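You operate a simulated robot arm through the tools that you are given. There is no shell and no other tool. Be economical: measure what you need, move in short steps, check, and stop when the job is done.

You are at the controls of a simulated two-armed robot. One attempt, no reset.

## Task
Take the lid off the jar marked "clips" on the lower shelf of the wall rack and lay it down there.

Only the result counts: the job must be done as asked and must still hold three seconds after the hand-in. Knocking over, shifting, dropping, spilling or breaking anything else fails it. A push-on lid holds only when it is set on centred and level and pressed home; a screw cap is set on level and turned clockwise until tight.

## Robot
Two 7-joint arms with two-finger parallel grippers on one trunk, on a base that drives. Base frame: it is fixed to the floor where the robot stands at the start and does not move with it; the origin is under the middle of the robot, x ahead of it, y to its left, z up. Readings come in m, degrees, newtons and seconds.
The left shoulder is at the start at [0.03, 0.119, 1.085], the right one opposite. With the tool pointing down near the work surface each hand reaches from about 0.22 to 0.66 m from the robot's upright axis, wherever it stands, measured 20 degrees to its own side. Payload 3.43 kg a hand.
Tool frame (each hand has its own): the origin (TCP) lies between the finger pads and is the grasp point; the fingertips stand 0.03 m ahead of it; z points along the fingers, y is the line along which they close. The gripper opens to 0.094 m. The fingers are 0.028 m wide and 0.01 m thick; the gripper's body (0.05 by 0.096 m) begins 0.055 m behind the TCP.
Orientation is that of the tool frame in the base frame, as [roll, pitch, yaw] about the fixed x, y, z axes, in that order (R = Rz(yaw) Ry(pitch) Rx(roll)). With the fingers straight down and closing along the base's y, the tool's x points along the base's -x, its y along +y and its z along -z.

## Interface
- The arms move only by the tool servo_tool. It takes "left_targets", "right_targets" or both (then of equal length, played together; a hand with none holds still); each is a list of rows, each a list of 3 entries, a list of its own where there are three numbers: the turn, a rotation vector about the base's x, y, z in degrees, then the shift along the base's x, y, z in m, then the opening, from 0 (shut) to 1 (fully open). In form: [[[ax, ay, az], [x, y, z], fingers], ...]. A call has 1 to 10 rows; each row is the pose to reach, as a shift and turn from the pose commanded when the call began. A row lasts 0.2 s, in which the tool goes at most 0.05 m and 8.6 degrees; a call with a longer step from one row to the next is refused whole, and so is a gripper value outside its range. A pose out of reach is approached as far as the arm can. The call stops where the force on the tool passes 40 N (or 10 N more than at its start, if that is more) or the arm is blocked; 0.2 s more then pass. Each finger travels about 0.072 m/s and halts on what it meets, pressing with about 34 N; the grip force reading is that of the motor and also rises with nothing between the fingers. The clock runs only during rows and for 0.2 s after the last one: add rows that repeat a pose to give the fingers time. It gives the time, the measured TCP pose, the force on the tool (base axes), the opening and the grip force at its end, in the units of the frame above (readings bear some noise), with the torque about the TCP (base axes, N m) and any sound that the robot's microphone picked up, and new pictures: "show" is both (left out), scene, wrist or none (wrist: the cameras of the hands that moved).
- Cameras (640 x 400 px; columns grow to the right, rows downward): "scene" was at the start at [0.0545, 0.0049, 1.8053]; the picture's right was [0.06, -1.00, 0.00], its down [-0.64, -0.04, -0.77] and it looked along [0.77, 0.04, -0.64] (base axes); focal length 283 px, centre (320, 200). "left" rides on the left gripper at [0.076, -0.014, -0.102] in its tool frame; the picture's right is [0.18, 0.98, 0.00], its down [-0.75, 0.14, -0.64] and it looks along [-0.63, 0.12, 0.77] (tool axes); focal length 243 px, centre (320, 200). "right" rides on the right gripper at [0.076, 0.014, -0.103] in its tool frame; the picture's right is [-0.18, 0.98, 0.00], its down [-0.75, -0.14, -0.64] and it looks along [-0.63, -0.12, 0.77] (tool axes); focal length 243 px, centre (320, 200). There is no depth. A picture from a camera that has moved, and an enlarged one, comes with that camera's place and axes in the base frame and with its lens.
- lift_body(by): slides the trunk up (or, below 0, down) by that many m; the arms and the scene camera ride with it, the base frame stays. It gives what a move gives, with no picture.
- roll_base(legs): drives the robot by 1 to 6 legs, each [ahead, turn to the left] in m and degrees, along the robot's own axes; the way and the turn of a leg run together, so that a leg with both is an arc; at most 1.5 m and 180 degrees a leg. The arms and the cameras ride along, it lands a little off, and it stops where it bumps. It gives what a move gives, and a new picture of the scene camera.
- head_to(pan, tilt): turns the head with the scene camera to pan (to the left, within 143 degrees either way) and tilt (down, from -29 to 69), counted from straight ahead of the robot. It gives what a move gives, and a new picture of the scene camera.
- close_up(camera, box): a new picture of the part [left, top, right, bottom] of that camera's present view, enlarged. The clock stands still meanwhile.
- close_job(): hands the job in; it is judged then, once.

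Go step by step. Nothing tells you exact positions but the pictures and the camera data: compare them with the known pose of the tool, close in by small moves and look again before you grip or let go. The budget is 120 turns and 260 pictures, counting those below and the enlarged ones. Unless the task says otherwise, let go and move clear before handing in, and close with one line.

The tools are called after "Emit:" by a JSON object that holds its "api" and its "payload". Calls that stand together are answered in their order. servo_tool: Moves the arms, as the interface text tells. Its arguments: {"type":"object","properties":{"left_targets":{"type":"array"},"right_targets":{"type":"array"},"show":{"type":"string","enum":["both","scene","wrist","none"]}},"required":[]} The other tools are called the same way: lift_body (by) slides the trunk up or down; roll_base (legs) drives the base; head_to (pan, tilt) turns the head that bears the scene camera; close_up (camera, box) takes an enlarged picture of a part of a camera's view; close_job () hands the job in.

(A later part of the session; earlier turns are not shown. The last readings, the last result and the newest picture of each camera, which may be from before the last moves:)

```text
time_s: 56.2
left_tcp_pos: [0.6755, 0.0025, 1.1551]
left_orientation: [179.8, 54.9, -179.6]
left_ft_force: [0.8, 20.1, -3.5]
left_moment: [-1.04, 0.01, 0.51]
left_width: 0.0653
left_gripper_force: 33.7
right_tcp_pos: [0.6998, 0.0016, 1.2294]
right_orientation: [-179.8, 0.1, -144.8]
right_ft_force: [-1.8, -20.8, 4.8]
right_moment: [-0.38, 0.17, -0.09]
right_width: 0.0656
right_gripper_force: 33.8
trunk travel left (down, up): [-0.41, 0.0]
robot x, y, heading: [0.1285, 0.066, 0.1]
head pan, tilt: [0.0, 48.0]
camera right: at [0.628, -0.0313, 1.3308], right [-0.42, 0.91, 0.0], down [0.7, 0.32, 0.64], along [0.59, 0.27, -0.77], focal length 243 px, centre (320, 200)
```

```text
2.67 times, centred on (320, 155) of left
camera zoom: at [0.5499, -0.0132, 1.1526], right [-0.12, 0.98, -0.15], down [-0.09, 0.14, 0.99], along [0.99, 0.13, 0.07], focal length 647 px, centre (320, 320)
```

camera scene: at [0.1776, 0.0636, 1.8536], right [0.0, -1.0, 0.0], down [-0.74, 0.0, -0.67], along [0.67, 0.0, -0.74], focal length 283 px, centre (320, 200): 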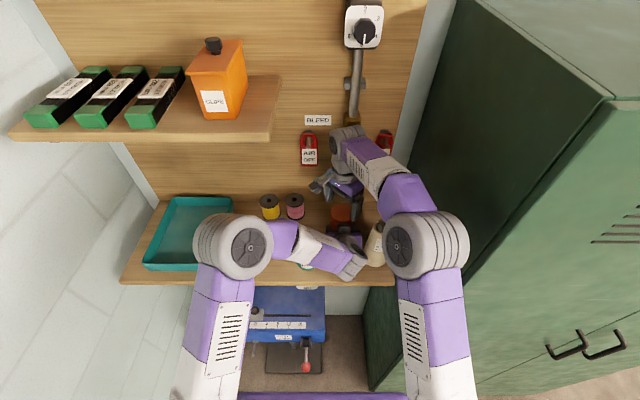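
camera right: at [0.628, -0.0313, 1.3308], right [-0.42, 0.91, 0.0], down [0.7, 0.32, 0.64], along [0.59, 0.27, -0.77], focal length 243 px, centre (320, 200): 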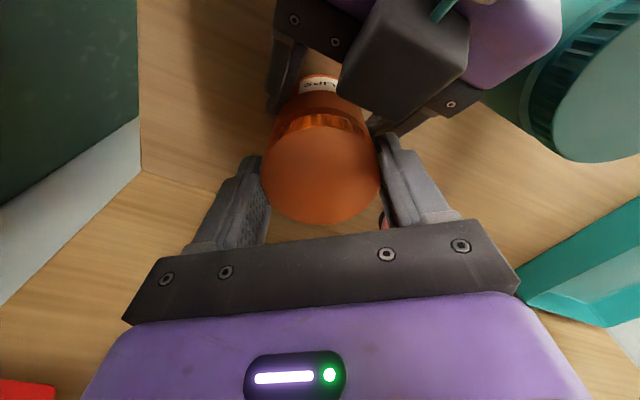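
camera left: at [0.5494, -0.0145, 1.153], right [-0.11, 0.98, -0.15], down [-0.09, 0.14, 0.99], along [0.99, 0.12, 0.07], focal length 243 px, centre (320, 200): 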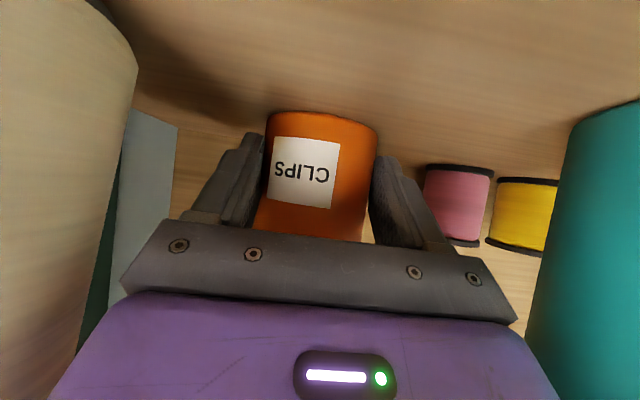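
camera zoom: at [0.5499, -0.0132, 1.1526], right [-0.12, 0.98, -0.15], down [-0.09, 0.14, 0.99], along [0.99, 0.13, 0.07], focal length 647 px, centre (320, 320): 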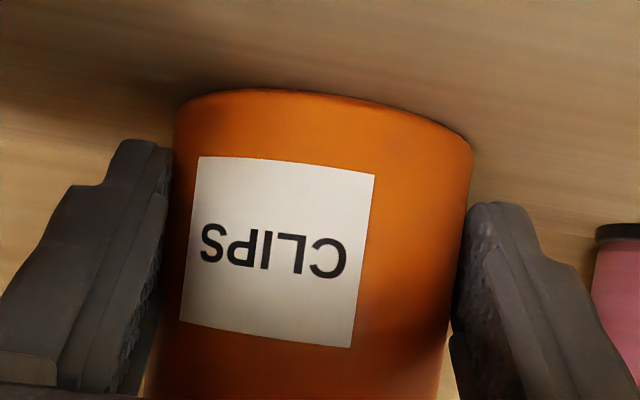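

About 155° turned now. Relieve and test the lift again.

Emit:
{"api": "servo_tool", "payload": {"right_targets": [[[0, 0, 0], [0, -0.0018, 0], 0.2], [[0, 0, 0], [0, -0.0018, 0.002], 0.2], [[0, 0, 0], [0, -0.0018, 0.004], 0.2], [[0, 0, 0], [0, -0.0018, 0.006], 0.2]], "show": "wrist"}}

Emit:
{"api": "close_up", "payload": {"camera": "scene", "box": [300, 190, 380, 240]}}

```text
time_s: 57.2
left_tcp_pos: [0.6771, -0.0003, 1.1591]
left_orientation: [-179.9, 55.1, -179.7]
left_ft_force: [-10.8, 18.4, 14.4]
left_moment: [-0.76, -0.59, 0.43]
left_width: 0.0655
left_gripper_force: 34.2
right_tcp_pos: [0.7001, -0.0004, 1.2322]
right_orientation: [-179.7, 0.0, -145.0]
right_ft_force: [11.1, -18.3, -16.0]
right_moment: [-0.59, -0.57, -0.08]
right_width: 0.0661
right_gripper_force: 33.7
trunk travel left (down, up): [-0.41, 0.0]
robot x, y, heading: [0.1305, 0.0623, 0.2]
head pan, tilt: [0.0, 48.0]
camera right: at [0.6278, -0.0331, 1.3352], right [-0.41, 0.91, -0.01], down [0.7, 0.32, 0.64], along [0.59, 0.26, -0.77], focal length 243 px, centre (320, 200)
```

right: 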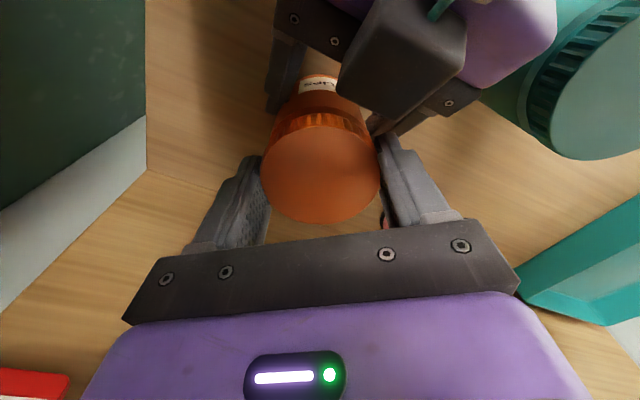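

```text
8.00 times, centred on (340, 215) of scene
camera zoom: at [0.1776, 0.0636, 1.8536], right [0.0, -1.0, 0.0], down [-0.74, 0.0, -0.67], along [0.67, 0.0, -0.74], focal length 2261 px, centre (160, 80)
```

zoom: 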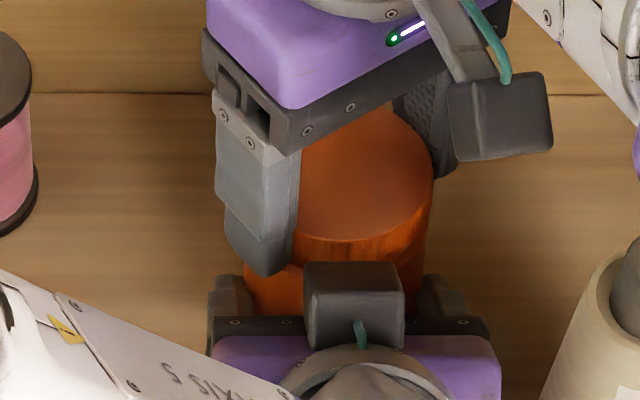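

Not free yet at ~16 N. Twist torque is tiny, so it may be a push-on lid; I'll zero the side load and pull harder.

Emit:
{"api": "servo_tool", "payload": {"right_targets": [[[0, 0, 0], [0.001, -0.002, 0], 0.1], [[0, 0, 0], [0.001, -0.002, 0.002], 0.1], [[0, 0, 0], [0.001, -0.002, 0.004], 0.1]], "show": "none"}}

```text
time_s: 58.0
left_tcp_pos: [0.6795, -0.0015, 1.1596]
left_orientation: [-179.9, 55.3, -179.7]
left_ft_force: [-8.8, 9.7, 30.8]
left_moment: [-0.43, -0.97, 0.2]
left_width: 0.0657
left_gripper_force: 33.8
right_tcp_pos: [0.699, -0.0002, 1.2344]
right_orientation: [-179.9, -0.2, -144.9]
right_ft_force: [9.7, -10.3, -32.2]
right_moment: [-0.31, -0.33, 0.02]
right_width: 0.0661
right_gripper_force: 34.1
trunk travel left (down, up): [-0.41, 0.0]
robot x, y, heading: [0.128, 0.0634, 0.3]
head pan, tilt: [0.0, 48.0]
```

Holds at 32 N, so it's a thread with more turns to go. Ease off, rewind, and do further strokes.

Emit:
{"api": "servo_tool", "payload": {"right_targets": [[[0, 0, 0], [0, 0, -0.005], 0.2], [[0, 0, 0], [0, 0, -0.007], 0.85], [[0, 0, 0], [0, 0, -0.007], 0.85], [[0, 0, -8], [0, 0, -0.007], 0.85], [[0, 0, -16], [0, 0, -0.007], 0.85], [[0, 0, -24], [0, 0, -0.007], 0.85], [[0, 0, -32], [0, 0, -0.007], 0.85], [[0, 0, -40], [0, 0, -0.007], 0.85], [[0, 0, -48], [0, 0, -0.007], 0.85], [[0, 0, -56], [0, 0, -0.007], 0.85]], "show": "none"}}

Emit:
{"api": "servo_tool", "payload": {"right_targets": [[[0, 0, -8], [0, 0, 0], 0.85], [[0, 0, -16], [0, 0, 0], 0.85], [[0, 0, -24], [0, 0, 0], 0.85]], "show": "both"}}

Emit:
{"api": "close_up", "payload": {"camera": "right", "box": [220, 50, 460, 200]}}

```text
time_s: 60.2
left_tcp_pos: [0.678, 0.0005, 1.1564]
left_orientation: [180.0, 54.8, -179.7]
left_ft_force: [-0.5, -0.4, -2.9]
left_moment: [-0.01, 0.08, 0.04]
left_width: 0.0653
left_gripper_force: 33.4
right_tcp_pos: [0.699, 0.0008, 1.2317]
right_orientation: [180.0, 0.1, 159.0]
right_ft_force: [-0.2, 0.3, -0.6]
right_moment: [0.03, 0.0, 0.0]
right_width: 0.0799
right_gripper_force: 0.1
trunk travel left (down, up): [-0.41, 0.0]
robot x, y, heading: [0.1323, 0.067, 0.1]
head pan, tilt: [0.0, 48.0]
```

```text
time_s: 61.0
left_tcp_pos: [0.6782, 0.001, 1.1572]
left_orientation: [180.0, 54.8, -179.7]
left_ft_force: [-0.3, 0.2, -1.3]
left_moment: [0.01, 0.09, 0.0]
left_width: 0.0654
left_gripper_force: 34.0
right_tcp_pos: [0.6992, 0.0005, 1.2309]
right_orientation: [179.9, 0.1, 135.0]
right_ft_force: [-0.2, -0.1, -0.3]
right_moment: [0.02, 0.0, 0.03]
right_width: 0.0799
right_gripper_force: 0.0
trunk travel left (down, up): [-0.41, 0.0]
robot x, y, heading: [0.1293, 0.0628, 0.4]
head pan, tilt: [0.0, 48.0]
camera scene: at [0.1777, 0.0638, 1.8536], right [0.0, -1.0, 0.0], down [-0.74, 0.0, -0.67], along [0.67, 0.0, -0.74], focal length 283 px, centre (320, 200)
camera right: at [0.655, 0.0642, 1.3338], right [0.83, 0.56, 0.0], down [0.43, -0.63, 0.64], along [0.36, -0.53, -0.77], focal length 243 px, centre (320, 200)
```

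scene: 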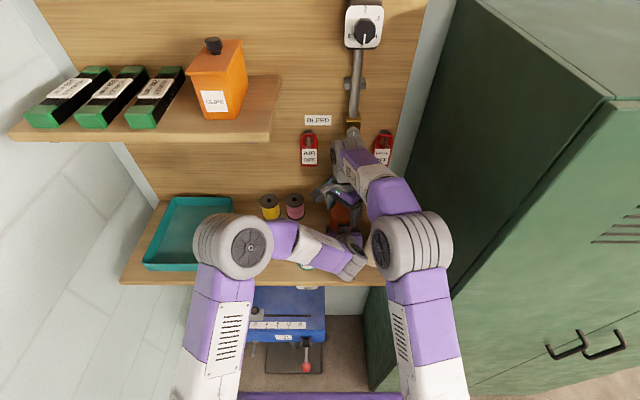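
right: 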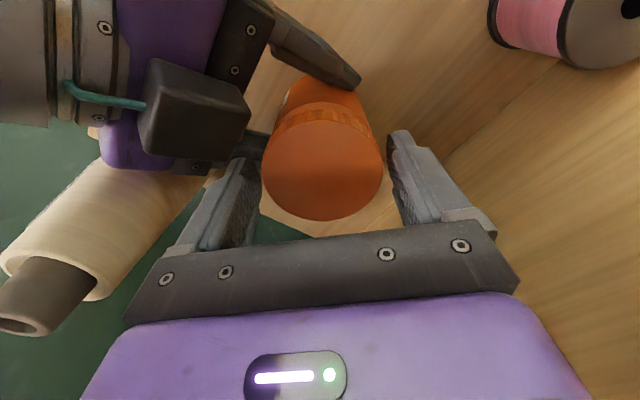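

```text
2.67 times, centred on (340, 125) of right
camera zoom: at [0.655, 0.0642, 1.3338], right [0.83, 0.56, 0.0], down [0.43, -0.63, 0.64], along [0.36, -0.53, -0.77], focal length 647 px, centre (267, 400)
```

zoom: 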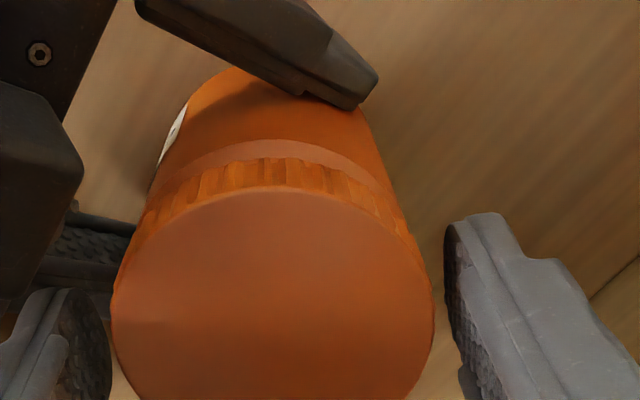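

The lid now appears larger and shows more gap to the body, so it is rising. Grip again and continue the next stroke, then test.

Emit:
{"api": "servo_tool", "payload": {"right_targets": [[[0, 0, 0], [-0.001, 0.002, 0.001], 0.5], [[0, 0, 0], [-0.001, 0.002, 0.001], 0.3], [[0, 0, 8], [-0.001, 0.002, 0.001], 0.3], [[0, 0, 16], [-0.001, 0.002, 0.001], 0.3], [[0, 0, 24], [-0.001, 0.002, 0.0015], 0.3], [[0, 0, 32], [-0.001, 0.0015, 0.0015], 0.3], [[0, 0, 40], [-0.001, 0.001, 0.002], 0.3], [[0, 0, 48], [-0.001, 0.0005, 0.002], 0.3], [[0, 0, 56], [-0.001, 0, 0.002], 0.3], [[0, 0, 64], [-0.001, -0.0005, 0.002], 0.3]], "show": "none"}}

Emit:
{"api": "servo_tool", "payload": {"right_targets": [[[0, 0, 8], [0, 0, 0], 0.3], [[0, 0, 16], [0, 0, 0], 0.3], [[0, 0, 20], [0, -0.001, 0.002], 0.3], [[0, 0, 20], [0, -0.001, 0.004], 0.3], [[0, 0, 20], [0, -0.001, 0.006], 0.3]], "show": "wrist"}}

```text
time_s: 63.2
left_tcp_pos: [0.6766, 0.0015, 1.157]
left_orientation: [180.0, 54.8, -179.8]
left_ft_force: [-5.1, 5.6, 4.6]
left_moment: [0.29, -0.32, 0.11]
left_width: 0.065
left_gripper_force: 34.1
right_tcp_pos: [0.6994, 0.0002, 1.233]
right_orientation: [179.9, 0.1, -160.6]
right_ft_force: [3.8, -4.8, -7.8]
right_moment: [-0.69, -0.09, -0.01]
right_width: 0.0661
right_gripper_force: 34.0
trunk travel left (down, up): [-0.41, 0.0]
robot x, y, heading: [0.1274, 0.06, 0.3]
head pan, tilt: [0.0, 48.0]
```

```text
time_s: 64.5
left_tcp_pos: [0.679, -0.001, 1.1584]
left_orientation: [-179.7, 55.1, -179.6]
left_ft_force: [-17.0, 0.8, 27.5]
left_moment: [-0.19, -1.16, -0.02]
left_width: 0.0651
left_gripper_force: 34.4
right_tcp_pos: [0.7001, -0.0024, 1.2367]
right_orientation: [-179.9, 0.1, -141.0]
right_ft_force: [16.4, -1.8, -29.1]
right_moment: [0.05, -0.62, 0.01]
right_width: 0.0661
right_gripper_force: 34.1
trunk travel left (down, up): [-0.41, 0.0]
robot x, y, heading: [0.1319, 0.0644, 0.2]
head pan, tilt: [0.0, 48.0]
camera right: at [0.631, -0.04, 1.3397], right [-0.48, 0.88, 0.0], down [0.67, 0.37, 0.64], along [0.56, 0.31, -0.77], focal length 243 px, centre (320, 200)
```

right: 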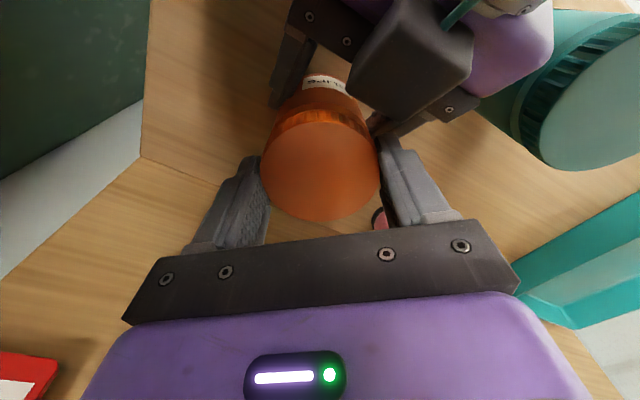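

Still engaged (~240° turned). Another cycle: ease, rewind, re-grip.

Emit:
{"api": "servo_tool", "payload": {"right_targets": [[[0, 0, 0], [0, 0, -0.004], 0.3], [[0, 0, 0], [0, 0.001, -0.005], 0.85], [[0, 0, 0], [0, 0.001, -0.005], 0.85], [[0, 0, -8], [0, 0.001, -0.005], 0.85], [[0, 0, -16], [0, 0.001, -0.005], 0.85], [[0, 0, -24], [0, 0.001, -0.005], 0.85], [[0, 0, -32], [0, 0.001, -0.005], 0.85], [[0, 0, -40], [0, 0.001, -0.005], 0.85], [[0, 0, -48], [0, 0.001, -0.005], 0.85], [[0, 0, -56], [0, 0.001, -0.005], 0.85]], "show": "none"}}

Emit:
{"api": "servo_tool", "payload": {"right_targets": [[[0, 0, -8], [0, 0.001, 0], 0.85], [[0, 0, -16], [0, 0.001, 0], 0.85], [[0, 0, -24], [0, 0.002, 0], 0.85], [[0, 0, -32], [0, 0.002, 0], 0.85]], "show": "wrist"}}

Emit:
{"api": "close_up", "payload": {"camera": "left", "box": [200, 80, 440, 230]}}

Emit:
{"api": "close_up", "payload": {"camera": "right", "box": [220, 50, 460, 200]}}

```text
time_s: 66.7
left_tcp_pos: [0.6784, 0.0015, 1.1566]
left_orientation: [-180.0, 54.8, -179.7]
left_ft_force: [-1.1, 0.7, -2.2]
left_moment: [0.0, 0.06, 0.02]
left_width: 0.0652
left_gripper_force: 33.6
right_tcp_pos: [0.6986, -0.001, 1.2331]
right_orientation: [-179.9, 0.1, 163.1]
right_ft_force: [0.3, 0.4, 0.1]
right_moment: [-0.02, 0.01, 0.0]
right_width: 0.08
right_gripper_force: 0.1
trunk travel left (down, up): [-0.41, 0.0]
robot x, y, heading: [0.1277, 0.0656, 0.1]
head pan, tilt: [0.0, 48.0]
```

```text
time_s: 67.7
left_tcp_pos: [0.6765, -0.0003, 1.1563]
left_orientation: [-180.0, 54.7, -179.7]
left_ft_force: [-1.0, 0.4, -2.6]
left_moment: [-0.03, 0.06, 0.02]
left_width: 0.0648
left_gripper_force: 34.0
right_tcp_pos: [0.698, 0.0018, 1.2345]
right_orientation: [179.9, 0.1, 131.0]
right_ft_force: [0.1, 0.3, 0.8]
right_moment: [0.02, 0.0, 0.01]
right_width: 0.08
right_gripper_force: 0.0
trunk travel left (down, up): [-0.41, 0.0]
robot x, y, heading: [0.1261, 0.0617, 0.2]
head pan, tilt: [0.0, 48.0]
camera right: at [0.659, 0.0684, 1.3372], right [0.86, 0.51, 0.0], down [0.39, -0.66, 0.64], along [0.33, -0.55, -0.77], focal length 243 px, centre (320, 200)
```

right: 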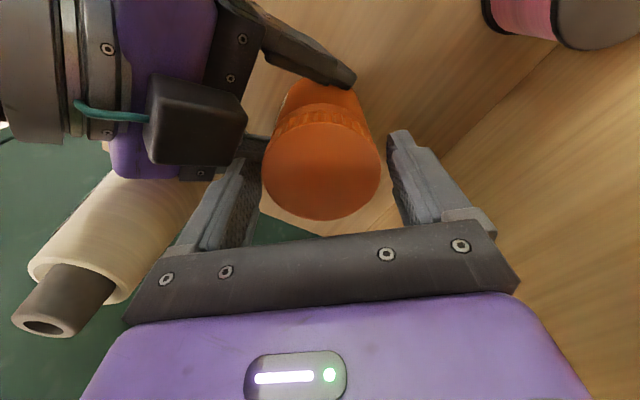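

```text
2.67 times, centred on (320, 155) of left
camera zoom: at [0.5495, -0.0144, 1.153], right [-0.11, 0.98, -0.15], down [-0.09, 0.14, 0.99], along [0.99, 0.12, 0.07], focal length 647 px, centre (320, 320)
```

zoom: 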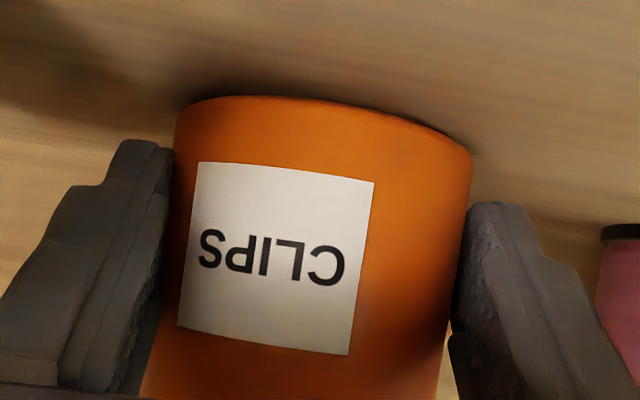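

```text
2.67 times, centred on (340, 125) of right
camera zoom: at [0.659, 0.0684, 1.3372], right [0.86, 0.51, 0.0], down [0.39, -0.66, 0.64], along [0.33, -0.55, -0.77], focal length 647 px, centre (267, 400)
```

zoom: 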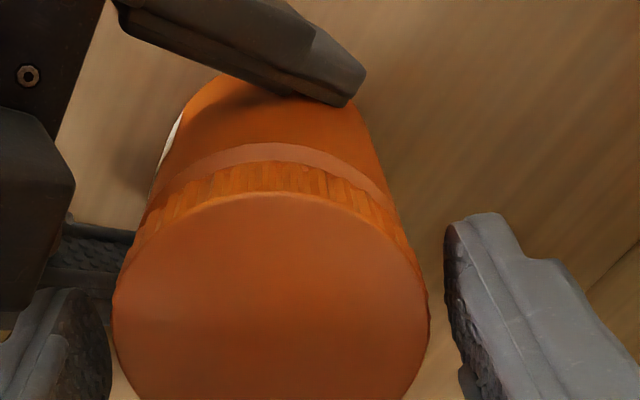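

The body stays fixed in rotation though it crept up ~2 mm from pulling, so I'll pull no more until it is clearly unscrewed. Next stroke, watching vertical force for thread rise.

Emit:
{"api": "servo_tool", "payload": {"right_targets": [[[0, 0, 0], [0.0, 0.001, 0], 0.5], [[0, 0, 0], [0.0, 0.001, 0], 0.3], [[0, 0, 0], [0.0, 0.001, 0], 0.3]], "show": "none"}}

Emit:
{"api": "servo_tool", "payload": {"right_targets": [[[0, 0, 8], [0, 0, 0], 0.3], [[0, 0, 16], [0, 0, 0], 0.3], [[0, 0, 24], [0, 0, 0], 0.3], [[0, 0, 32], [0, 0, 0], 0.3], [[0, 0, 40], [0, -0.0005, 0], 0.3], [[0, 0, 48], [0, -0.001, 0], 0.3], [[0, 0, 56], [0, -0.0015, 0], 0.3], [[0, 0, 64], [0, -0.002, 0], 0.3], [[0, 0, 72], [0, -0.002, 0], 0.3], [[0, 0, 80], [0, -0.002, 0], 0.3]], "show": "none"}}

Emit:
{"api": "close_up", "payload": {"camera": "scene", "box": [300, 190, 380, 240]}}

```text
time_s: 68.5
left_tcp_pos: [0.6769, 0.0017, 1.1565]
left_orientation: [179.9, 55.0, -179.7]
left_ft_force: [-2.3, -0.1, -2.4]
left_moment: [-0.03, -0.06, 0.02]
left_width: 0.0653
left_gripper_force: 33.7
right_tcp_pos: [0.6987, 0.0025, 1.2344]
right_orientation: [-179.9, 0.1, 131.1]
right_ft_force: [1.8, -0.7, 0.6]
right_moment: [0.03, -0.04, -0.04]
right_width: 0.0666
right_gripper_force: 33.9
trunk travel left (down, up): [-0.41, 0.0]
robot x, y, heading: [0.131, 0.0598, 0.2]
head pan, tilt: [0.0, 48.0]
```

```text
time_s: 70.7
left_tcp_pos: [0.677, 0.0008, 1.1577]
left_orientation: [179.9, 54.8, -179.8]
left_ft_force: [-1.0, 3.6, -1.5]
left_moment: [-0.22, -0.01, 0.14]
left_width: 0.0655
left_gripper_force: 34.3
right_tcp_pos: [0.7003, 0.0006, 1.2329]
right_orientation: [180.0, 0.1, -148.8]
right_ft_force: [-0.2, -4.0, -0.3]
right_moment: [-0.09, 0.0, -0.03]
right_width: 0.0665
right_gripper_force: 33.9
trunk travel left (down, up): [-0.41, 0.0]
robot x, y, heading: [0.1284, 0.0626, 0.1]
head pan, tilt: [0.0, 48.0]
```

```text
8.00 times, centred on (340, 215) of scene
camera zoom: at [0.1777, 0.0635, 1.8536], right [0.0, -1.0, 0.0], down [-0.74, 0.0, -0.67], along [0.67, 0.0, -0.74], focal length 2261 px, centre (160, 80)
```

zoom: 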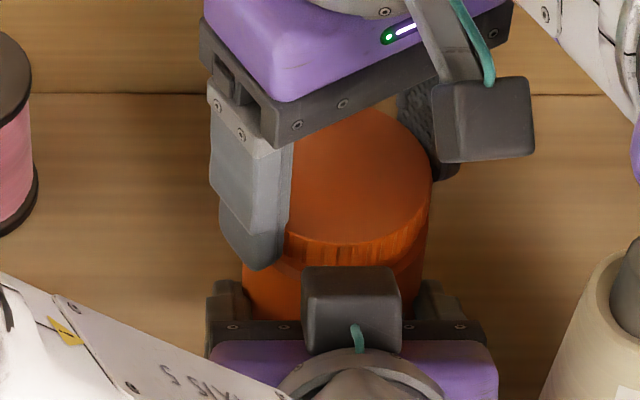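

No sign of side effects; about 316° turned so far with free rotation. Another stroke, after which I'll do a gentle lift test.

Emit:
{"api": "servo_tool", "payload": {"right_targets": [[[0, 0, 0], [0, 0, 0], 0.85], [[0, 0, 0], [0, 0.001, 0], 0.85], [[0, 0, -8], [0, 0.001, 0], 0.85], [[0, 0, -16], [0, 0.001, 0], 0.85], [[0, 0, -24], [0, 0.001, 0], 0.85], [[0, 0, -32], [0, 0.001, 0], 0.85], [[0, 0, -40], [0, 0.001, 0], 0.85], [[0, 0, -48], [0, 0.001, 0], 0.85], [[0, 0, -56], [0, 0.001, 0], 0.85], [[0, 0, -64], [-0.001, 0.0015, 0], 0.85]], "show": "none"}}

Emit:
{"api": "servo_tool", "payload": {"right_targets": [[[0, 0, -8], [0, 0.0, 0], 0.85], [[0, 0, -16], [-0.001, 0.0005, 0], 0.85], [[0, 0, -16], [-0.001, 0.0005, 0], 0.5], [[0, 0, -16], [-0.001, 0.0005, 0], 0.3], [[0, 0, -8], [-0.001, 0.0005, 0], 0.3], [[0, 0, 0], [-0.001, 0.0005, 0], 0.3], [[0, 0, 8], [-0.001, 0.0005, 0], 0.3], [[0, 0, 16], [-0.001, 0.0, 0], 0.3], [[0, 0, 24], [-0.0005, -0.0005, 0], 0.3], [[0, 0, 32], [0, -0.001, 0], 0.3]], "show": "none"}}

Emit:
{"api": "servo_tool", "payload": {"right_targets": [[[0, 0, 8], [0, -0.0005, 0], 0.3], [[0, 0, 16], [0, -0.001, 0], 0.3], [[0, 0, 24], [0, -0.001, 0], 0.3], [[0, 0, 32], [0, -0.001, 0], 0.3], [[0, 0, 32], [0, -0.001, 0.002], 0.3], [[0, 0, 32], [0, -0.001, 0.003], 0.3]], "show": "wrist"}}

```text
time_s: 72.8
left_tcp_pos: [0.6765, 0.001, 1.1567]
left_orientation: [-180.0, 54.8, -179.6]
left_ft_force: [-0.1, 0.2, -1.7]
left_moment: [0.02, 0.05, 0.02]
left_width: 0.0654
left_gripper_force: 34.0
right_tcp_pos: [0.6989, 0.004, 1.2346]
right_orientation: [-180.0, 0.1, 146.9]
right_ft_force: [-0.1, -0.1, 0.4]
right_moment: [0.02, 0.01, 0.01]
right_width: 0.0797
right_gripper_force: 0.0
trunk travel left (down, up): [-0.41, 0.0]
robot x, y, heading: [0.1297, 0.0631, 0.1]
head pan, tilt: [0.0, 48.0]
```

```text
time_s: 75.0
left_tcp_pos: [0.6768, 0.0007, 1.1566]
left_orientation: [-180.0, 54.7, -179.7]
left_ft_force: [0.8, 0.2, -2.3]
left_moment: [-0.02, 0.06, -0.02]
left_width: 0.0653
left_gripper_force: 34.1
right_tcp_pos: [0.697, 0.0002, 1.234]
right_orientation: [-180.0, 0.2, 179.2]
right_ft_force: [0.3, 0.4, -0.1]
right_moment: [0.0, -0.02, -0.03]
right_width: 0.0659
right_gripper_force: 34.3
trunk travel left (down, up): [-0.41, 0.0]
robot x, y, heading: [0.1296, 0.0633, 0.3]
head pan, tilt: [0.0, 48.0]
```

```text
time_s: 76.5
left_tcp_pos: [0.6775, 0.0004, 1.1562]
left_orientation: [-179.9, 54.8, -179.7]
left_ft_force: [-0.4, 0.6, -1.6]
left_moment: [-0.05, 0.08, -0.01]
left_width: 0.0648
left_gripper_force: 33.6
right_tcp_pos: [0.6982, -0.0005, 1.2386]
right_orientation: [-180.0, 0.1, -148.8]
right_ft_force: [-1.4, 0.2, -0.2]
right_moment: [0.01, -0.02, -0.02]
right_width: 0.0659
right_gripper_force: 34.0
trunk travel left (down, up): [-0.41, 0.0]
robot x, y, heading: [0.1278, 0.0629, 0.1]
head pan, tilt: [0.0, 48.0]
camera right: at [0.6244, -0.0288, 1.3403], right [-0.35, 0.94, 0.0], down [0.72, 0.27, 0.64], along [0.6, 0.23, -0.77], focal length 243 px, centre (320, 200)
```

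right: 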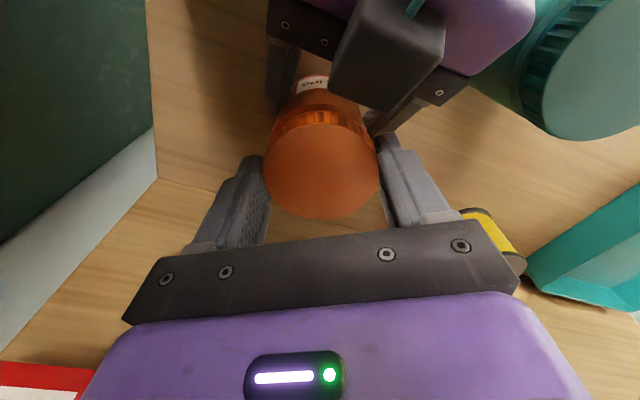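

The lid lifts freely now (no force). Raise it straight up.

Emit:
{"api": "servo_tool", "payload": {"right_targets": [[[0, 0, 0], [0, 0, 0.01], 0.3], [[0, 0, 0], [0, 0, 0.025], 0.3], [[0, 0, 0], [0, 0, 0.04], 0.3], [[0, 0, 0], [0, 0, 0.055], 0.3], [[0, 0, 0], [0, 0, 0.065], 0.3]]}}

Emit:
{"api": "close_up", "payload": {"camera": "scene", "box": [280, 170, 400, 245]}}

Emit:
{"api": "close_up", "payload": {"camera": "left", "box": [200, 80, 440, 230]}}

```text
time_s: 77.7
left_tcp_pos: [0.6775, 0.0007, 1.1565]
left_orientation: [-180.0, 54.8, -179.8]
left_ft_force: [0.4, 0.4, -1.3]
left_moment: [0.0, 0.05, 0.0]
left_width: 0.0651
left_gripper_force: 34.1
right_tcp_pos: [0.6965, 0.0004, 1.3026]
right_orientation: [179.9, 0.1, -148.9]
right_ft_force: [-0.4, 0.3, -0.6]
right_moment: [-0.01, 0.01, 0.02]
right_width: 0.0661
right_gripper_force: 34.0
trunk travel left (down, up): [-0.41, 0.0]
robot x, y, heading: [0.1315, 0.0613, 0.1]
head pan, tilt: [0.0, 48.0]
camera scene: at [0.1775, 0.0638, 1.8537], right [0.0, -1.0, 0.0], down [-0.74, 0.0, -0.67], along [0.67, 0.0, -0.74], focal length 283 px, centre (320, 200)
camera right: at [0.6237, -0.0275, 1.4049], right [-0.35, 0.94, 0.0], down [0.72, 0.27, 0.64], along [0.6, 0.23, -0.77], focal length 243 px, centre (320, 200)
```

scene: 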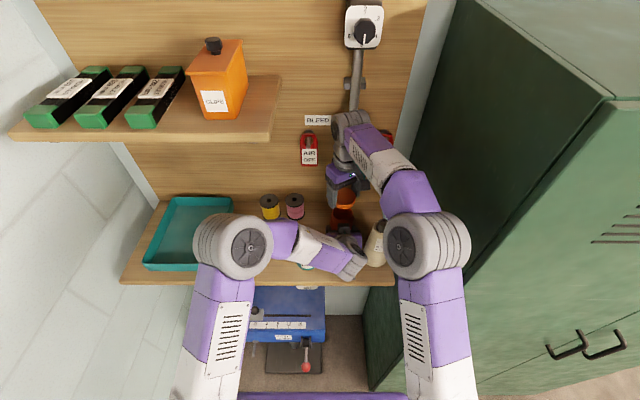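
right: 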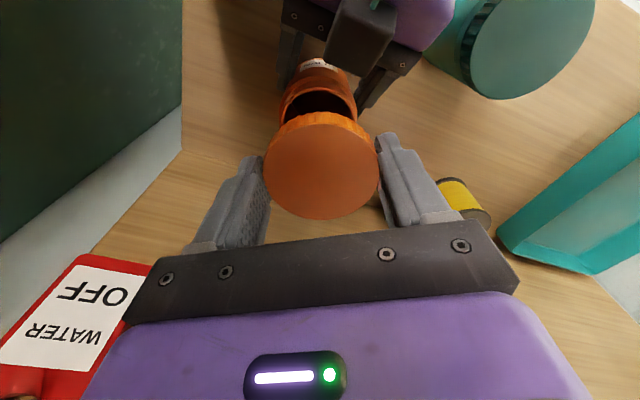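

```text
5.33 times, centred on (340, 208) of scene
camera zoom: at [0.1775, 0.0638, 1.8537], right [0.0, -1.0, 0.0], down [-0.74, 0.0, -0.67], along [0.67, 0.0, -0.74], focal length 1507 px, centre (213, 160)
```

zoom: 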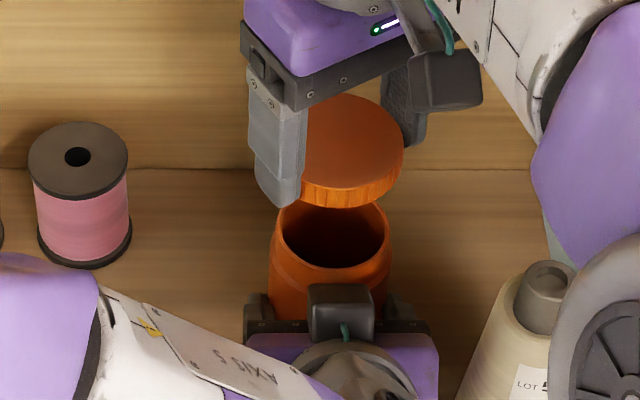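

```text
2.67 times, centred on (320, 155) of left
camera zoom: at [0.5495, -0.0144, 1.153], right [-0.11, 0.98, -0.15], down [-0.09, 0.14, 0.99], along [0.99, 0.12, 0.07], focal length 647 px, centre (320, 320)
```

zoom: 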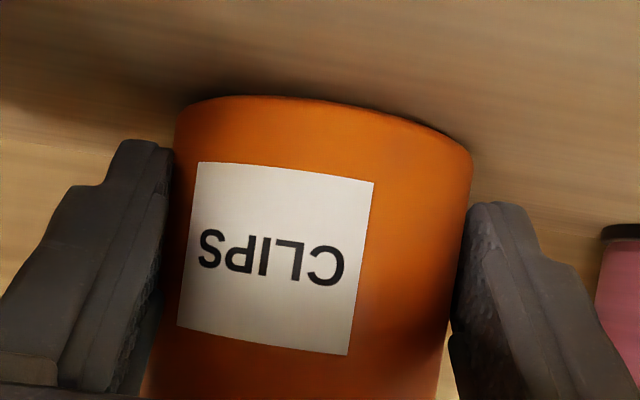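

Lid is off, jar open. Now lower the jar the ~2 mm it crept up, watching the left hand's vertical force.

Emit:
{"api": "servo_tool", "payload": {"left_targets": [[[0, 0, 0], [0, 0, -0.001], 0.4], [[0, 0, 0], [0, 0, -0.002], 0.4]], "show": "none"}}

```text
time_s: 78.2
left_tcp_pos: [0.678, 0.0012, 1.1539]
left_orientation: [179.9, 54.8, -179.7]
left_ft_force: [0.5, -0.2, -1.5]
left_moment: [-0.03, 0.09, -0.01]
left_width: 0.0655
left_gripper_force: 33.9
right_tcp_pos: [0.6979, 0.0009, 1.3013]
right_orientation: [180.0, 0.2, -148.8]
right_ft_force: [-0.7, 0.1, -0.2]
right_moment: [-0.03, 0.0, 0.02]
right_width: 0.0658
right_gripper_force: 33.8
trunk travel left (down, up): [-0.41, 0.0]
robot x, y, heading: [0.1283, 0.0632, 0.1]
head pan, tilt: [0.0, 48.0]
```

Emit:
{"api": "servo_tool", "payload": {"left_targets": [[[0, 0, 0], [0, 0, -0.0005], 0.4], [[0, 0, 0], [0, 0, -0.001], 0.4]], "show": "none"}}

```text
time_s: 78.8
left_tcp_pos: [0.6772, 0.0009, 1.1531]
left_orientation: [-180.0, 54.9, -179.8]
left_ft_force: [-1.6, 2.3, 3.4]
left_moment: [0.05, 0.09, 0.0]
left_width: 0.0649
left_gripper_force: 33.7
right_tcp_pos: [0.6977, 0.0014, 1.3025]
right_orientation: [-180.0, 0.1, -148.9]
right_ft_force: [-0.3, -0.1, -1.1]
right_moment: [-0.01, -0.01, 0.03]
right_width: 0.066
right_gripper_force: 34.5
trunk travel left (down, up): [-0.41, 0.0]
robot x, y, heading: [0.1285, 0.0612, 0.4]
head pan, tilt: [0.0, 48.0]
```

The jar stands on the shelf. Open the left hand gently, then withdraw back along the finger direction.

Emit:
{"api": "servo_tool", "payload": {"left_targets": [[[0, 0, 0], [0, 0, 0], 0.8], [[0, 0, 0], [0, 0, 0], 0.85], [[0, 0, 0], [0, 0, 0], 0.85]], "show": "wrist"}}

Emit:
{"api": "servo_tool", "payload": {"left_targets": [[[0, 0, 0], [-0.02, 0, 0.014], 0.85], [[0, 0, 0], [-0.05, 0, 0.035], 0.85], [[0, 0, 0], [-0.085, 0, 0.06], 0.85], [[0, 0, 0], [-0.12, 0, 0.084], 0.85], [[0, 0, 0], [-0.155, 0, 0.109], 0.85], [[0, 0, 0], [-0.19, 0, 0.12], 0.85]], "show": "both"}}

```text
time_s: 79.7
left_tcp_pos: [0.6771, 0.0016, 1.1539]
left_orientation: [-180.0, 54.8, -179.7]
left_ft_force: [-0.2, 0.7, 1.0]
left_moment: [0.01, -0.02, 0.0]
left_width: 0.0797
left_gripper_force: 0.1
right_tcp_pos: [0.6976, 0.0011, 1.302]
right_orientation: [180.0, 0.0, -148.9]
right_ft_force: [0.3, 0.0, 0.2]
right_moment: [-0.02, 0.01, -0.02]
right_width: 0.0658
right_gripper_force: 33.7
trunk travel left (down, up): [-0.41, 0.0]
robot x, y, heading: [0.126, 0.062, 0.3]
head pan, tilt: [0.0, 48.0]
camera left: at [0.5489, -0.0147, 1.1498], right [-0.11, 0.98, -0.15], down [-0.09, 0.14, 0.99], along [0.99, 0.12, 0.07], focal length 243 px, centre (320, 200)
```

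left: 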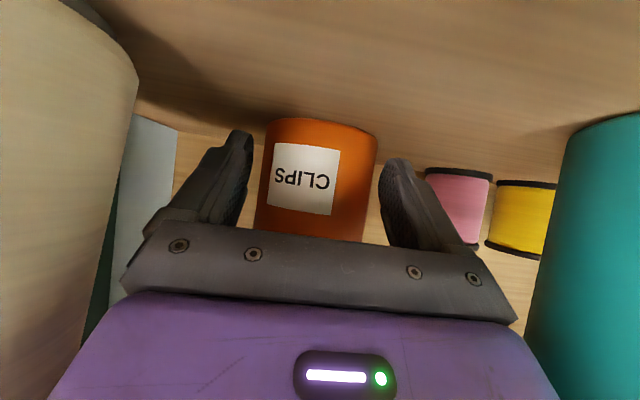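

```text
time_s: 81.0
left_tcp_pos: [0.4866, -0.0002, 1.2763]
left_orientation: [179.9, 54.8, -179.8]
left_ft_force: [0.6, 0.1, -0.1]
left_moment: [-0.05, -0.01, 0.02]
left_width: 0.0804
left_gripper_force: 0.1
right_tcp_pos: [0.695, 0.0005, 1.303]
right_orientation: [-179.9, 0.1, -148.9]
right_ft_force: [-0.2, -0.2, -0.3]
right_moment: [0.02, -0.01, 0.0]
right_width: 0.0661
right_gripper_force: 34.0
trunk travel left (down, up): [-0.41, 0.0]
robot x, y, heading: [0.1301, 0.0623, 0.0]
head pan, tilt: [0.0, 48.0]
camera scene: at [0.1759, 0.0637, 1.8537], right [0.0, -1.0, 0.0], down [-0.74, 0.0, -0.67], along [0.67, 0.0, -0.74], focal length 283 px, centre (320, 200)
camera left: at [0.3591, -0.0157, 1.2731], right [-0.11, 0.98, -0.15], down [-0.09, 0.14, 0.99], along [0.99, 0.12, 0.07], focal length 243 px, centre (320, 200)
```

scene: 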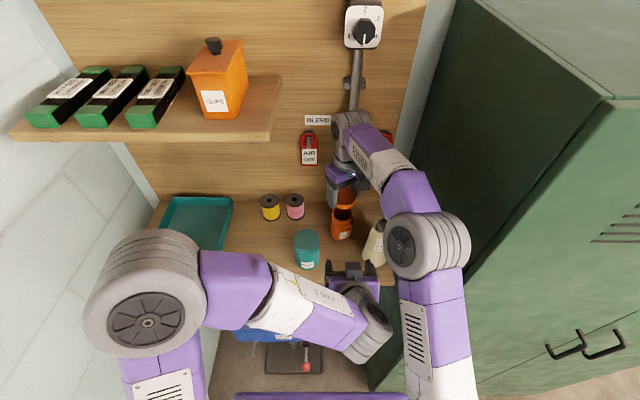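
left: 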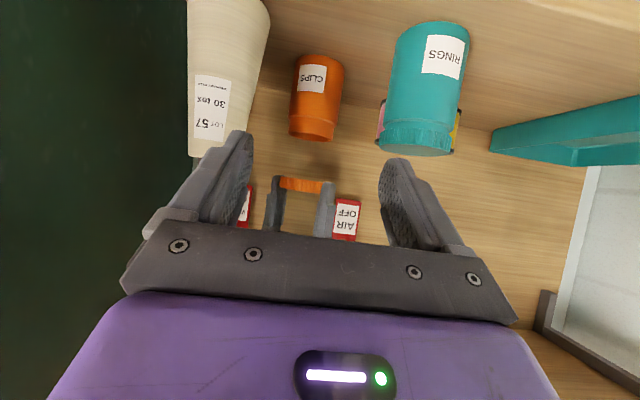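

All clear. Tuck the left hand away.

Emit:
{"api": "servo_tool", "payload": {"left_targets": [[[0, 6, 0], [-0.023, 0.01, 0.006], 0.85], [[0, 14, 0], [-0.043, 0.027, 0.02], 0.85], [[0, 22, 0], [-0.063, 0.052, 0.04], 0.85], [[0, 30, 0], [-0.083, 0.08, 0.06], 0.85], [[0, 38, 0], [-0.093, 0.107, 0.08], 0.85], [[0, 46, 0], [-0.093, 0.13, 0.1], 0.85], [[0, 54, 0], [-0.093, 0.152, 0.121], 0.85]], "show": "none"}}

Emit:
{"api": "servo_tool", "payload": {"right_targets": [[[0, 0, -5], [-0.03, 0, 0], 0.3], [[0, 0, -10], [-0.065, 0, 0], 0.3], [[0, 0, -16], [-0.1, 0, -0.005], 0.3], [[0, 0, -16], [-0.109, -0.001, -0.02], 0.3]], "show": "both"}}

```text
time_s: 82.7
left_tcp_pos: [0.3923, 0.1493, 1.3932]
left_orientation: [179.8, 0.7, -179.9]
left_ft_force: [-0.2, -0.2, -0.3]
left_moment: [-0.03, -0.02, -0.02]
left_width: 0.0802
left_gripper_force: 0.1
right_tcp_pos: [0.6978, 0.0006, 1.3018]
right_orientation: [180.0, 0.1, -148.9]
right_ft_force: [-0.4, 0.2, -0.4]
right_moment: [0.0, -0.01, 0.01]
right_width: 0.0659
right_gripper_force: 34.0
trunk travel left (down, up): [-0.41, 0.0]
robot x, y, heading: [0.1308, 0.0656, 0.2]
head pan, tilt: [0.0, 48.0]
```

```text
time_s: 83.7
left_tcp_pos: [0.3936, 0.1493, 1.3917]
left_orientation: [179.8, 0.8, -179.8]
left_ft_force: [-0.2, -0.1, 0.8]
left_moment: [0.02, -0.01, -0.04]
left_width: 0.0799
left_gripper_force: 0.1
right_tcp_pos: [0.5873, 0.0014, 1.2824]
right_orientation: [180.0, 0.1, -164.9]
right_ft_force: [-0.1, 0.0, -1.0]
right_moment: [0.01, 0.01, -0.01]
right_width: 0.0658
right_gripper_force: 34.1
trunk travel left (down, up): [-0.41, 0.0]
robot x, y, heading: [0.1287, 0.0607, 0.2]
head pan, tilt: [0.0, 48.0]
camera scene: at [0.1779, 0.0637, 1.8536], right [0.0, -1.0, 0.0], down [-0.74, 0.0, -0.67], along [0.67, 0.0, -0.74], focal length 283 px, centre (320, 200)
camera right: at [0.5096, -0.0055, 1.3849], right [-0.08, 1.0, 0.0], down [0.76, 0.06, 0.64], along [0.64, 0.05, -0.77], focal length 243 px, centre (320, 200)
```

scene: 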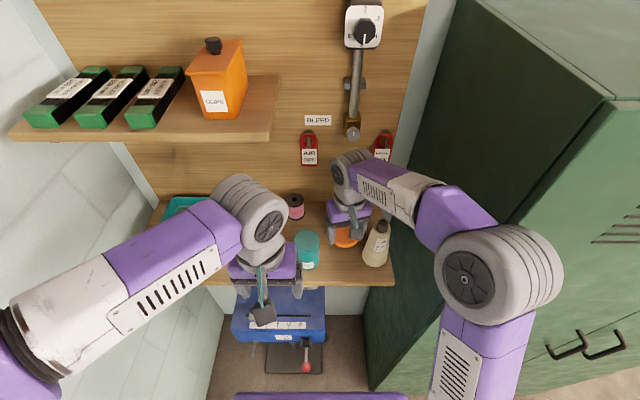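
right: 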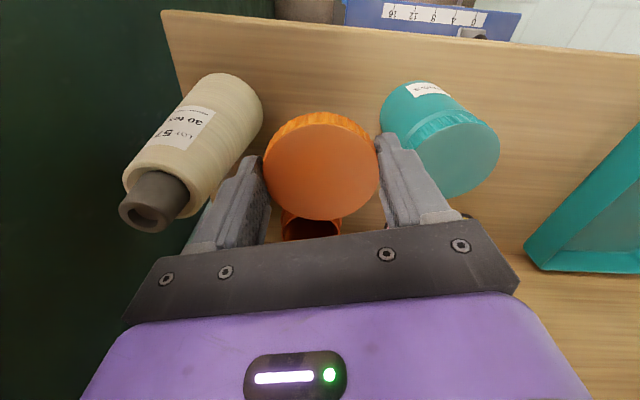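

The gap beside the bottle is tight for fingers closing along y, so I'll turn the wrist to a diagonal (yaw 135) and set the lid at about (0.60, 0.002), in front of the jar.

Emit:
{"api": "servo_tool", "payload": {"right_targets": [[[0, 0, -8], [0.004, 0, 0], 0.3], [[0, 0, -16], [0.008, 0, 0], 0.3], [[0, 0, -24], [0.012, 0.001, 0], 0.3], [[0, 0, -32], [0.012, 0.001, 0], 0.3], [[0, 0, -40], [0.012, 0.001, 0], 0.3], [[0, 0, -48], [0.012, 0.001, 0], 0.3], [[0, 0, -56], [0.012, 0.001, 0], 0.3], [[0, 0, -60], [0.012, 0.001, -0.02], 0.3], [[0, 0, -60], [0.012, 0.001, -0.04], 0.3]], "show": "both"}}

Emit:
{"api": "close_up", "payload": {"camera": "scene", "box": [280, 190, 400, 265]}}

```text
time_s: 85.7
left_tcp_pos: [0.3938, 0.1496, 1.3921]
left_orientation: [179.8, 0.9, -179.8]
left_ft_force: [0.2, 0.2, 0.8]
left_moment: [-0.02, 0.02, 0.02]
left_width: 0.08
left_gripper_force: 0.0
right_tcp_pos: [0.6022, 0.0007, 1.2438]
right_orientation: [179.9, 0.1, 134.9]
right_ft_force: [0.3, -0.7, -0.4]
right_moment: [0.0, 0.0, 0.02]
right_width: 0.066
right_gripper_force: 33.7
trunk travel left (down, up): [-0.41, 0.0]
robot x, y, heading: [0.1285, 0.0647, 0.2]
head pan, tilt: [0.0, 48.0]
camera scene: at [0.1779, 0.0637, 1.8536], right [0.0, -1.0, 0.0], down [-0.74, 0.0, -0.67], along [0.67, 0.0, -0.74], focal length 283 px, centre (320, 200)
camera right: at [0.5576, 0.0636, 1.3456], right [0.82, 0.57, 0.0], down [0.43, -0.63, 0.64], along [0.36, -0.53, -0.77], focal length 243 px, centre (320, 200)
```

scene: 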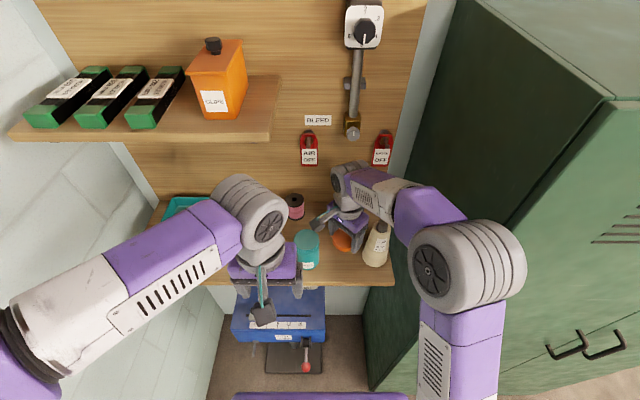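
right: 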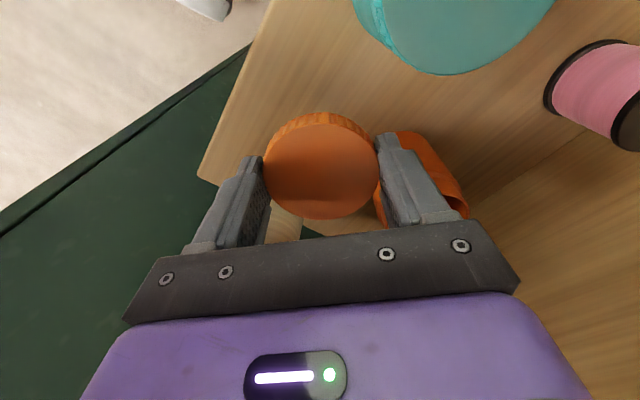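

```text
5.33 times, centred on (340, 228) of scene
camera zoom: at [0.1779, 0.0637, 1.8536], right [0.0, -1.0, 0.0], down [-0.74, 0.0, -0.67], along [0.67, 0.0, -0.74], focal length 1507 px, centre (213, 53)
```

zoom: 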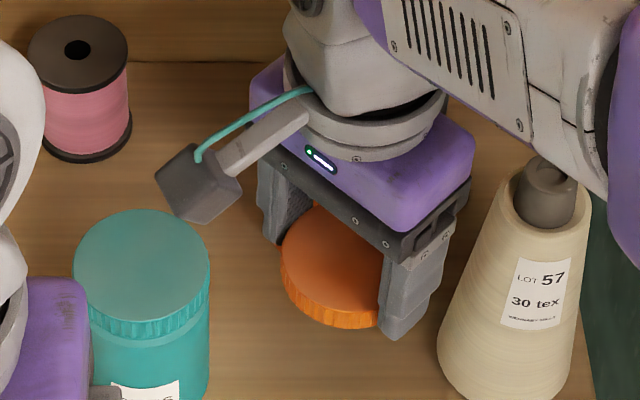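

Clearances look fine: bottle and teal jar both well off the fingers. Descend most of the way, then feel for the shelf.

Emit:
{"api": "servo_tool", "payload": {"right_targets": [[[0, 0, 0], [0, 0, -0.02], 0.3], [[0, 0, 0], [0, 0, -0.04], 0.3], [[0, 0, 0], [0, 0, -0.058], 0.3]], "show": "wrist"}}

Emit:
{"api": "close_up", "payload": {"camera": "scene", "box": [280, 190, 400, 265]}}

```text
time_s: 86.5
left_tcp_pos: [0.3942, 0.1487, 1.3927]
left_orientation: [179.8, 0.7, -179.9]
left_ft_force: [-0.1, -0.6, 0.5]
left_moment: [-0.02, -0.02, 0.0]
left_width: 0.0798
left_gripper_force: 0.0
right_tcp_pos: [0.6009, 0.0002, 1.1846]
right_orientation: [-180.0, 0.2, 135.1]
right_ft_force: [-0.6, 0.2, -1.1]
right_moment: [-0.04, 0.0, 0.02]
right_width: 0.0656
right_gripper_force: 33.9
trunk travel left (down, up): [-0.41, 0.0]
robot x, y, heading: [0.1284, 0.0612, 0.1]
head pan, tilt: [0.0, 48.0]
camera right: at [0.5563, 0.0634, 1.2881], right [0.82, 0.57, 0.0], down [0.43, -0.63, 0.64], along [0.36, -0.53, -0.77], focal length 243 px, centre (320, 200)
```

right: 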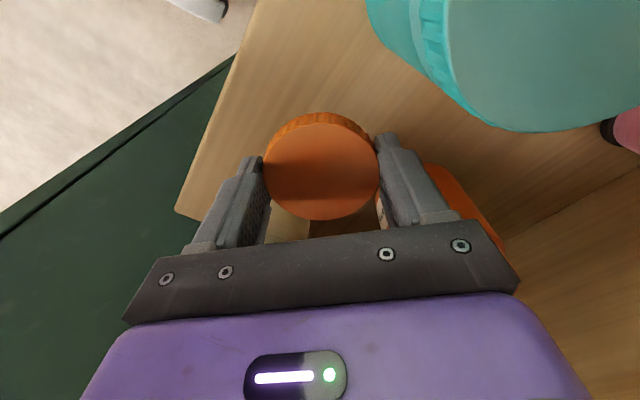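

```text
5.33 times, centred on (340, 228) of scene
camera zoom: at [0.1778, 0.0639, 1.8536], right [0.0, -1.0, 0.0], down [-0.74, 0.0, -0.67], along [0.67, 0.0, -0.74], focal length 1507 px, centre (213, 53)
```

zoom: 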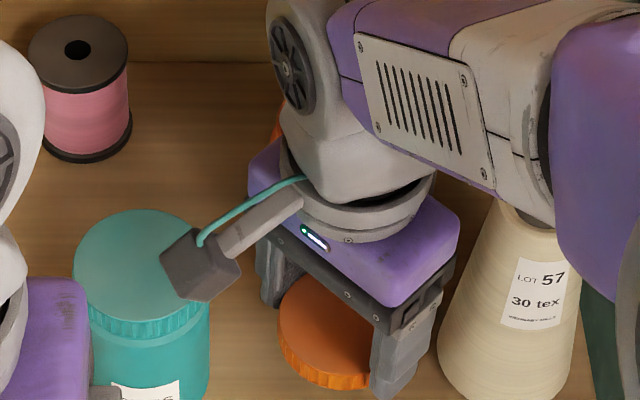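

About 2 cm to go; the bottle is unmoved. Continue in small steps while watching force.

Emit:
{"api": "servo_tool", "payload": {"right_targets": [[[0, 0, 0], [0, 0, -0.006], 0.3], [[0, 0, 0], [0, 0, -0.012], 0.3], [[0, 0, 0], [0, 0, -0.015], 0.3]], "show": "none"}}

Emit:
{"api": "close_up", "payload": {"camera": "scene", "box": [280, 190, 400, 265]}}

```text
time_s: 87.2
left_tcp_pos: [0.3941, 0.1483, 1.3931]
left_orientation: [179.8, 0.8, -179.9]
left_ft_force: [-0.2, -0.2, -0.6]
left_moment: [0.02, 0.0, 0.01]
left_width: 0.0799
left_gripper_force: 0.0
right_tcp_pos: [0.6007, -0.0007, 1.1696]
right_orientation: [-180.0, 0.1, 135.1]
right_ft_force: [-0.5, -0.3, 0.5]
right_moment: [0.03, 0.01, 0.0]
right_width: 0.0658
right_gripper_force: 34.3
trunk travel left (down, up): [-0.41, 0.0]
robot x, y, heading: [0.1273, 0.0634, 0.3]
head pan, tilt: [0.0, 48.0]
```

```text
5.33 times, centred on (340, 228) of scene
camera zoom: at [0.1774, 0.0637, 1.8537], right [0.0, -1.0, 0.0], down [-0.74, 0.0, -0.67], along [0.67, 0.0, -0.74], focal length 1507 px, centre (213, 53)
```

zoom: 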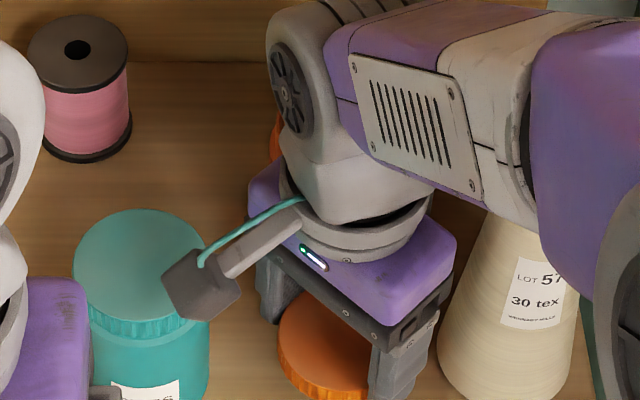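

Emit:
{"api": "servo_tool", "payload": {"right_targets": [[[0, 0, 0], [0, 0, -0.002], 0.3], [[0, 0, 0], [0, 0, -0.004], 0.3]], "show": "none"}}

```text
time_s: 87.8
left_tcp_pos: [0.3929, 0.1482, 1.3919]
left_orientation: [179.8, 0.8, -179.8]
left_ft_force: [-0.5, 0.4, 0.1]
left_moment: [-0.01, 0.02, -0.02]
left_width: 0.0799
left_gripper_force: 0.0
right_tcp_pos: [0.6006, 0.0004, 1.1664]
right_orientation: [-180.0, 0.1, 135.1]
right_ft_force: [0.6, -0.5, 0.0]
right_moment: [0.02, 0.03, -0.01]
right_width: 0.0659
right_gripper_force: 33.8
trunk travel left (down, up): [-0.41, 0.0]
robot x, y, heading: [0.1276, 0.0633, 0.2]
head pan, tilt: [0.0, 48.0]
```

Not touching yet; continue down in small steps.

Emit:
{"api": "servo_tool", "payload": {"right_targets": [[[0, 0, 0], [0, 0, -0.0015], 0.3], [[0, 0, 0], [0, 0, -0.003], 0.3]], "show": "none"}}

Emit:
{"api": "servo_tool", "payload": {"right_targets": [[[0, 0, 0], [0, 0, -0.001], 0.3], [[0, 0, 0], [0, 0, -0.002], 0.3]], "show": "wrist"}}

Emit:
{"api": "close_up", "payload": {"camera": "right", "box": [200, 80, 440, 230]}}

```text
time_s: 88.5
left_tcp_pos: [0.3939, 0.1486, 1.3931]
left_orientation: [179.8, 0.9, -179.8]
left_ft_force: [-0.1, -0.5, -0.5]
left_moment: [0.03, 0.01, -0.05]
left_width: 0.0799
left_gripper_force: 0.0
right_tcp_pos: [0.6009, -0.0003, 1.163]
right_orientation: [-179.9, 0.1, 135.0]
right_ft_force: [-0.7, -0.6, -0.3]
right_moment: [-0.02, 0.0, 0.0]
right_width: 0.0658
right_gripper_force: 33.7
trunk travel left (down, up): [-0.41, 0.0]
robot x, y, heading: [0.1306, 0.0602, -0.1]
head pan, tilt: [0.0, 48.0]
```

```text
time_s: 89.0
left_tcp_pos: [0.3935, 0.1493, 1.3929]
left_orientation: [179.8, 0.9, -179.8]
left_ft_force: [-0.3, 0.3, -0.2]
left_moment: [0.04, 0.0, -0.04]
left_width: 0.0798
left_gripper_force: 0.0
right_tcp_pos: [0.6019, 0.0002, 1.161]
right_orientation: [-180.0, 0.1, 135.2]
right_ft_force: [0.1, 1.3, -0.5]
right_moment: [0.0, -0.01, 0.01]
right_width: 0.0655
right_gripper_force: 33.8
trunk travel left (down, up): [-0.41, 0.0]
robot x, y, heading: [0.1285, 0.0642, 0.3]
head pan, tilt: [0.0, 48.0]
camera right: at [0.5563, 0.0635, 1.2636], right [0.82, 0.57, 0.0], down [0.43, -0.63, 0.64], along [0.36, -0.53, -0.77], focal length 243 px, centre (320, 200)
```

right: 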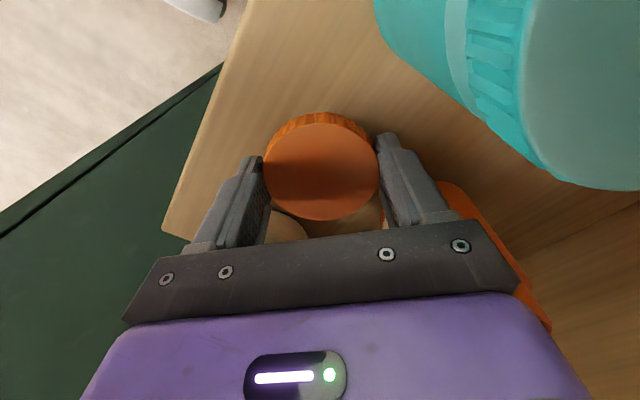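

```text
2.67 times, centred on (320, 155) of right
camera zoom: at [0.5563, 0.0635, 1.2636], right [0.82, 0.57, 0.0], down [0.43, -0.63, 0.64], along [0.36, -0.53, -0.77], focal length 647 px, centre (320, 320)
```

zoom: 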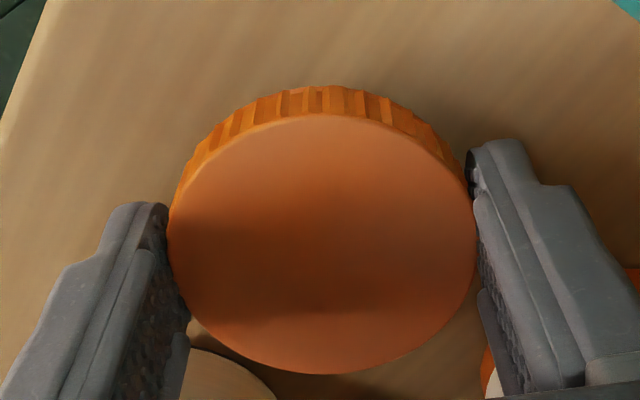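

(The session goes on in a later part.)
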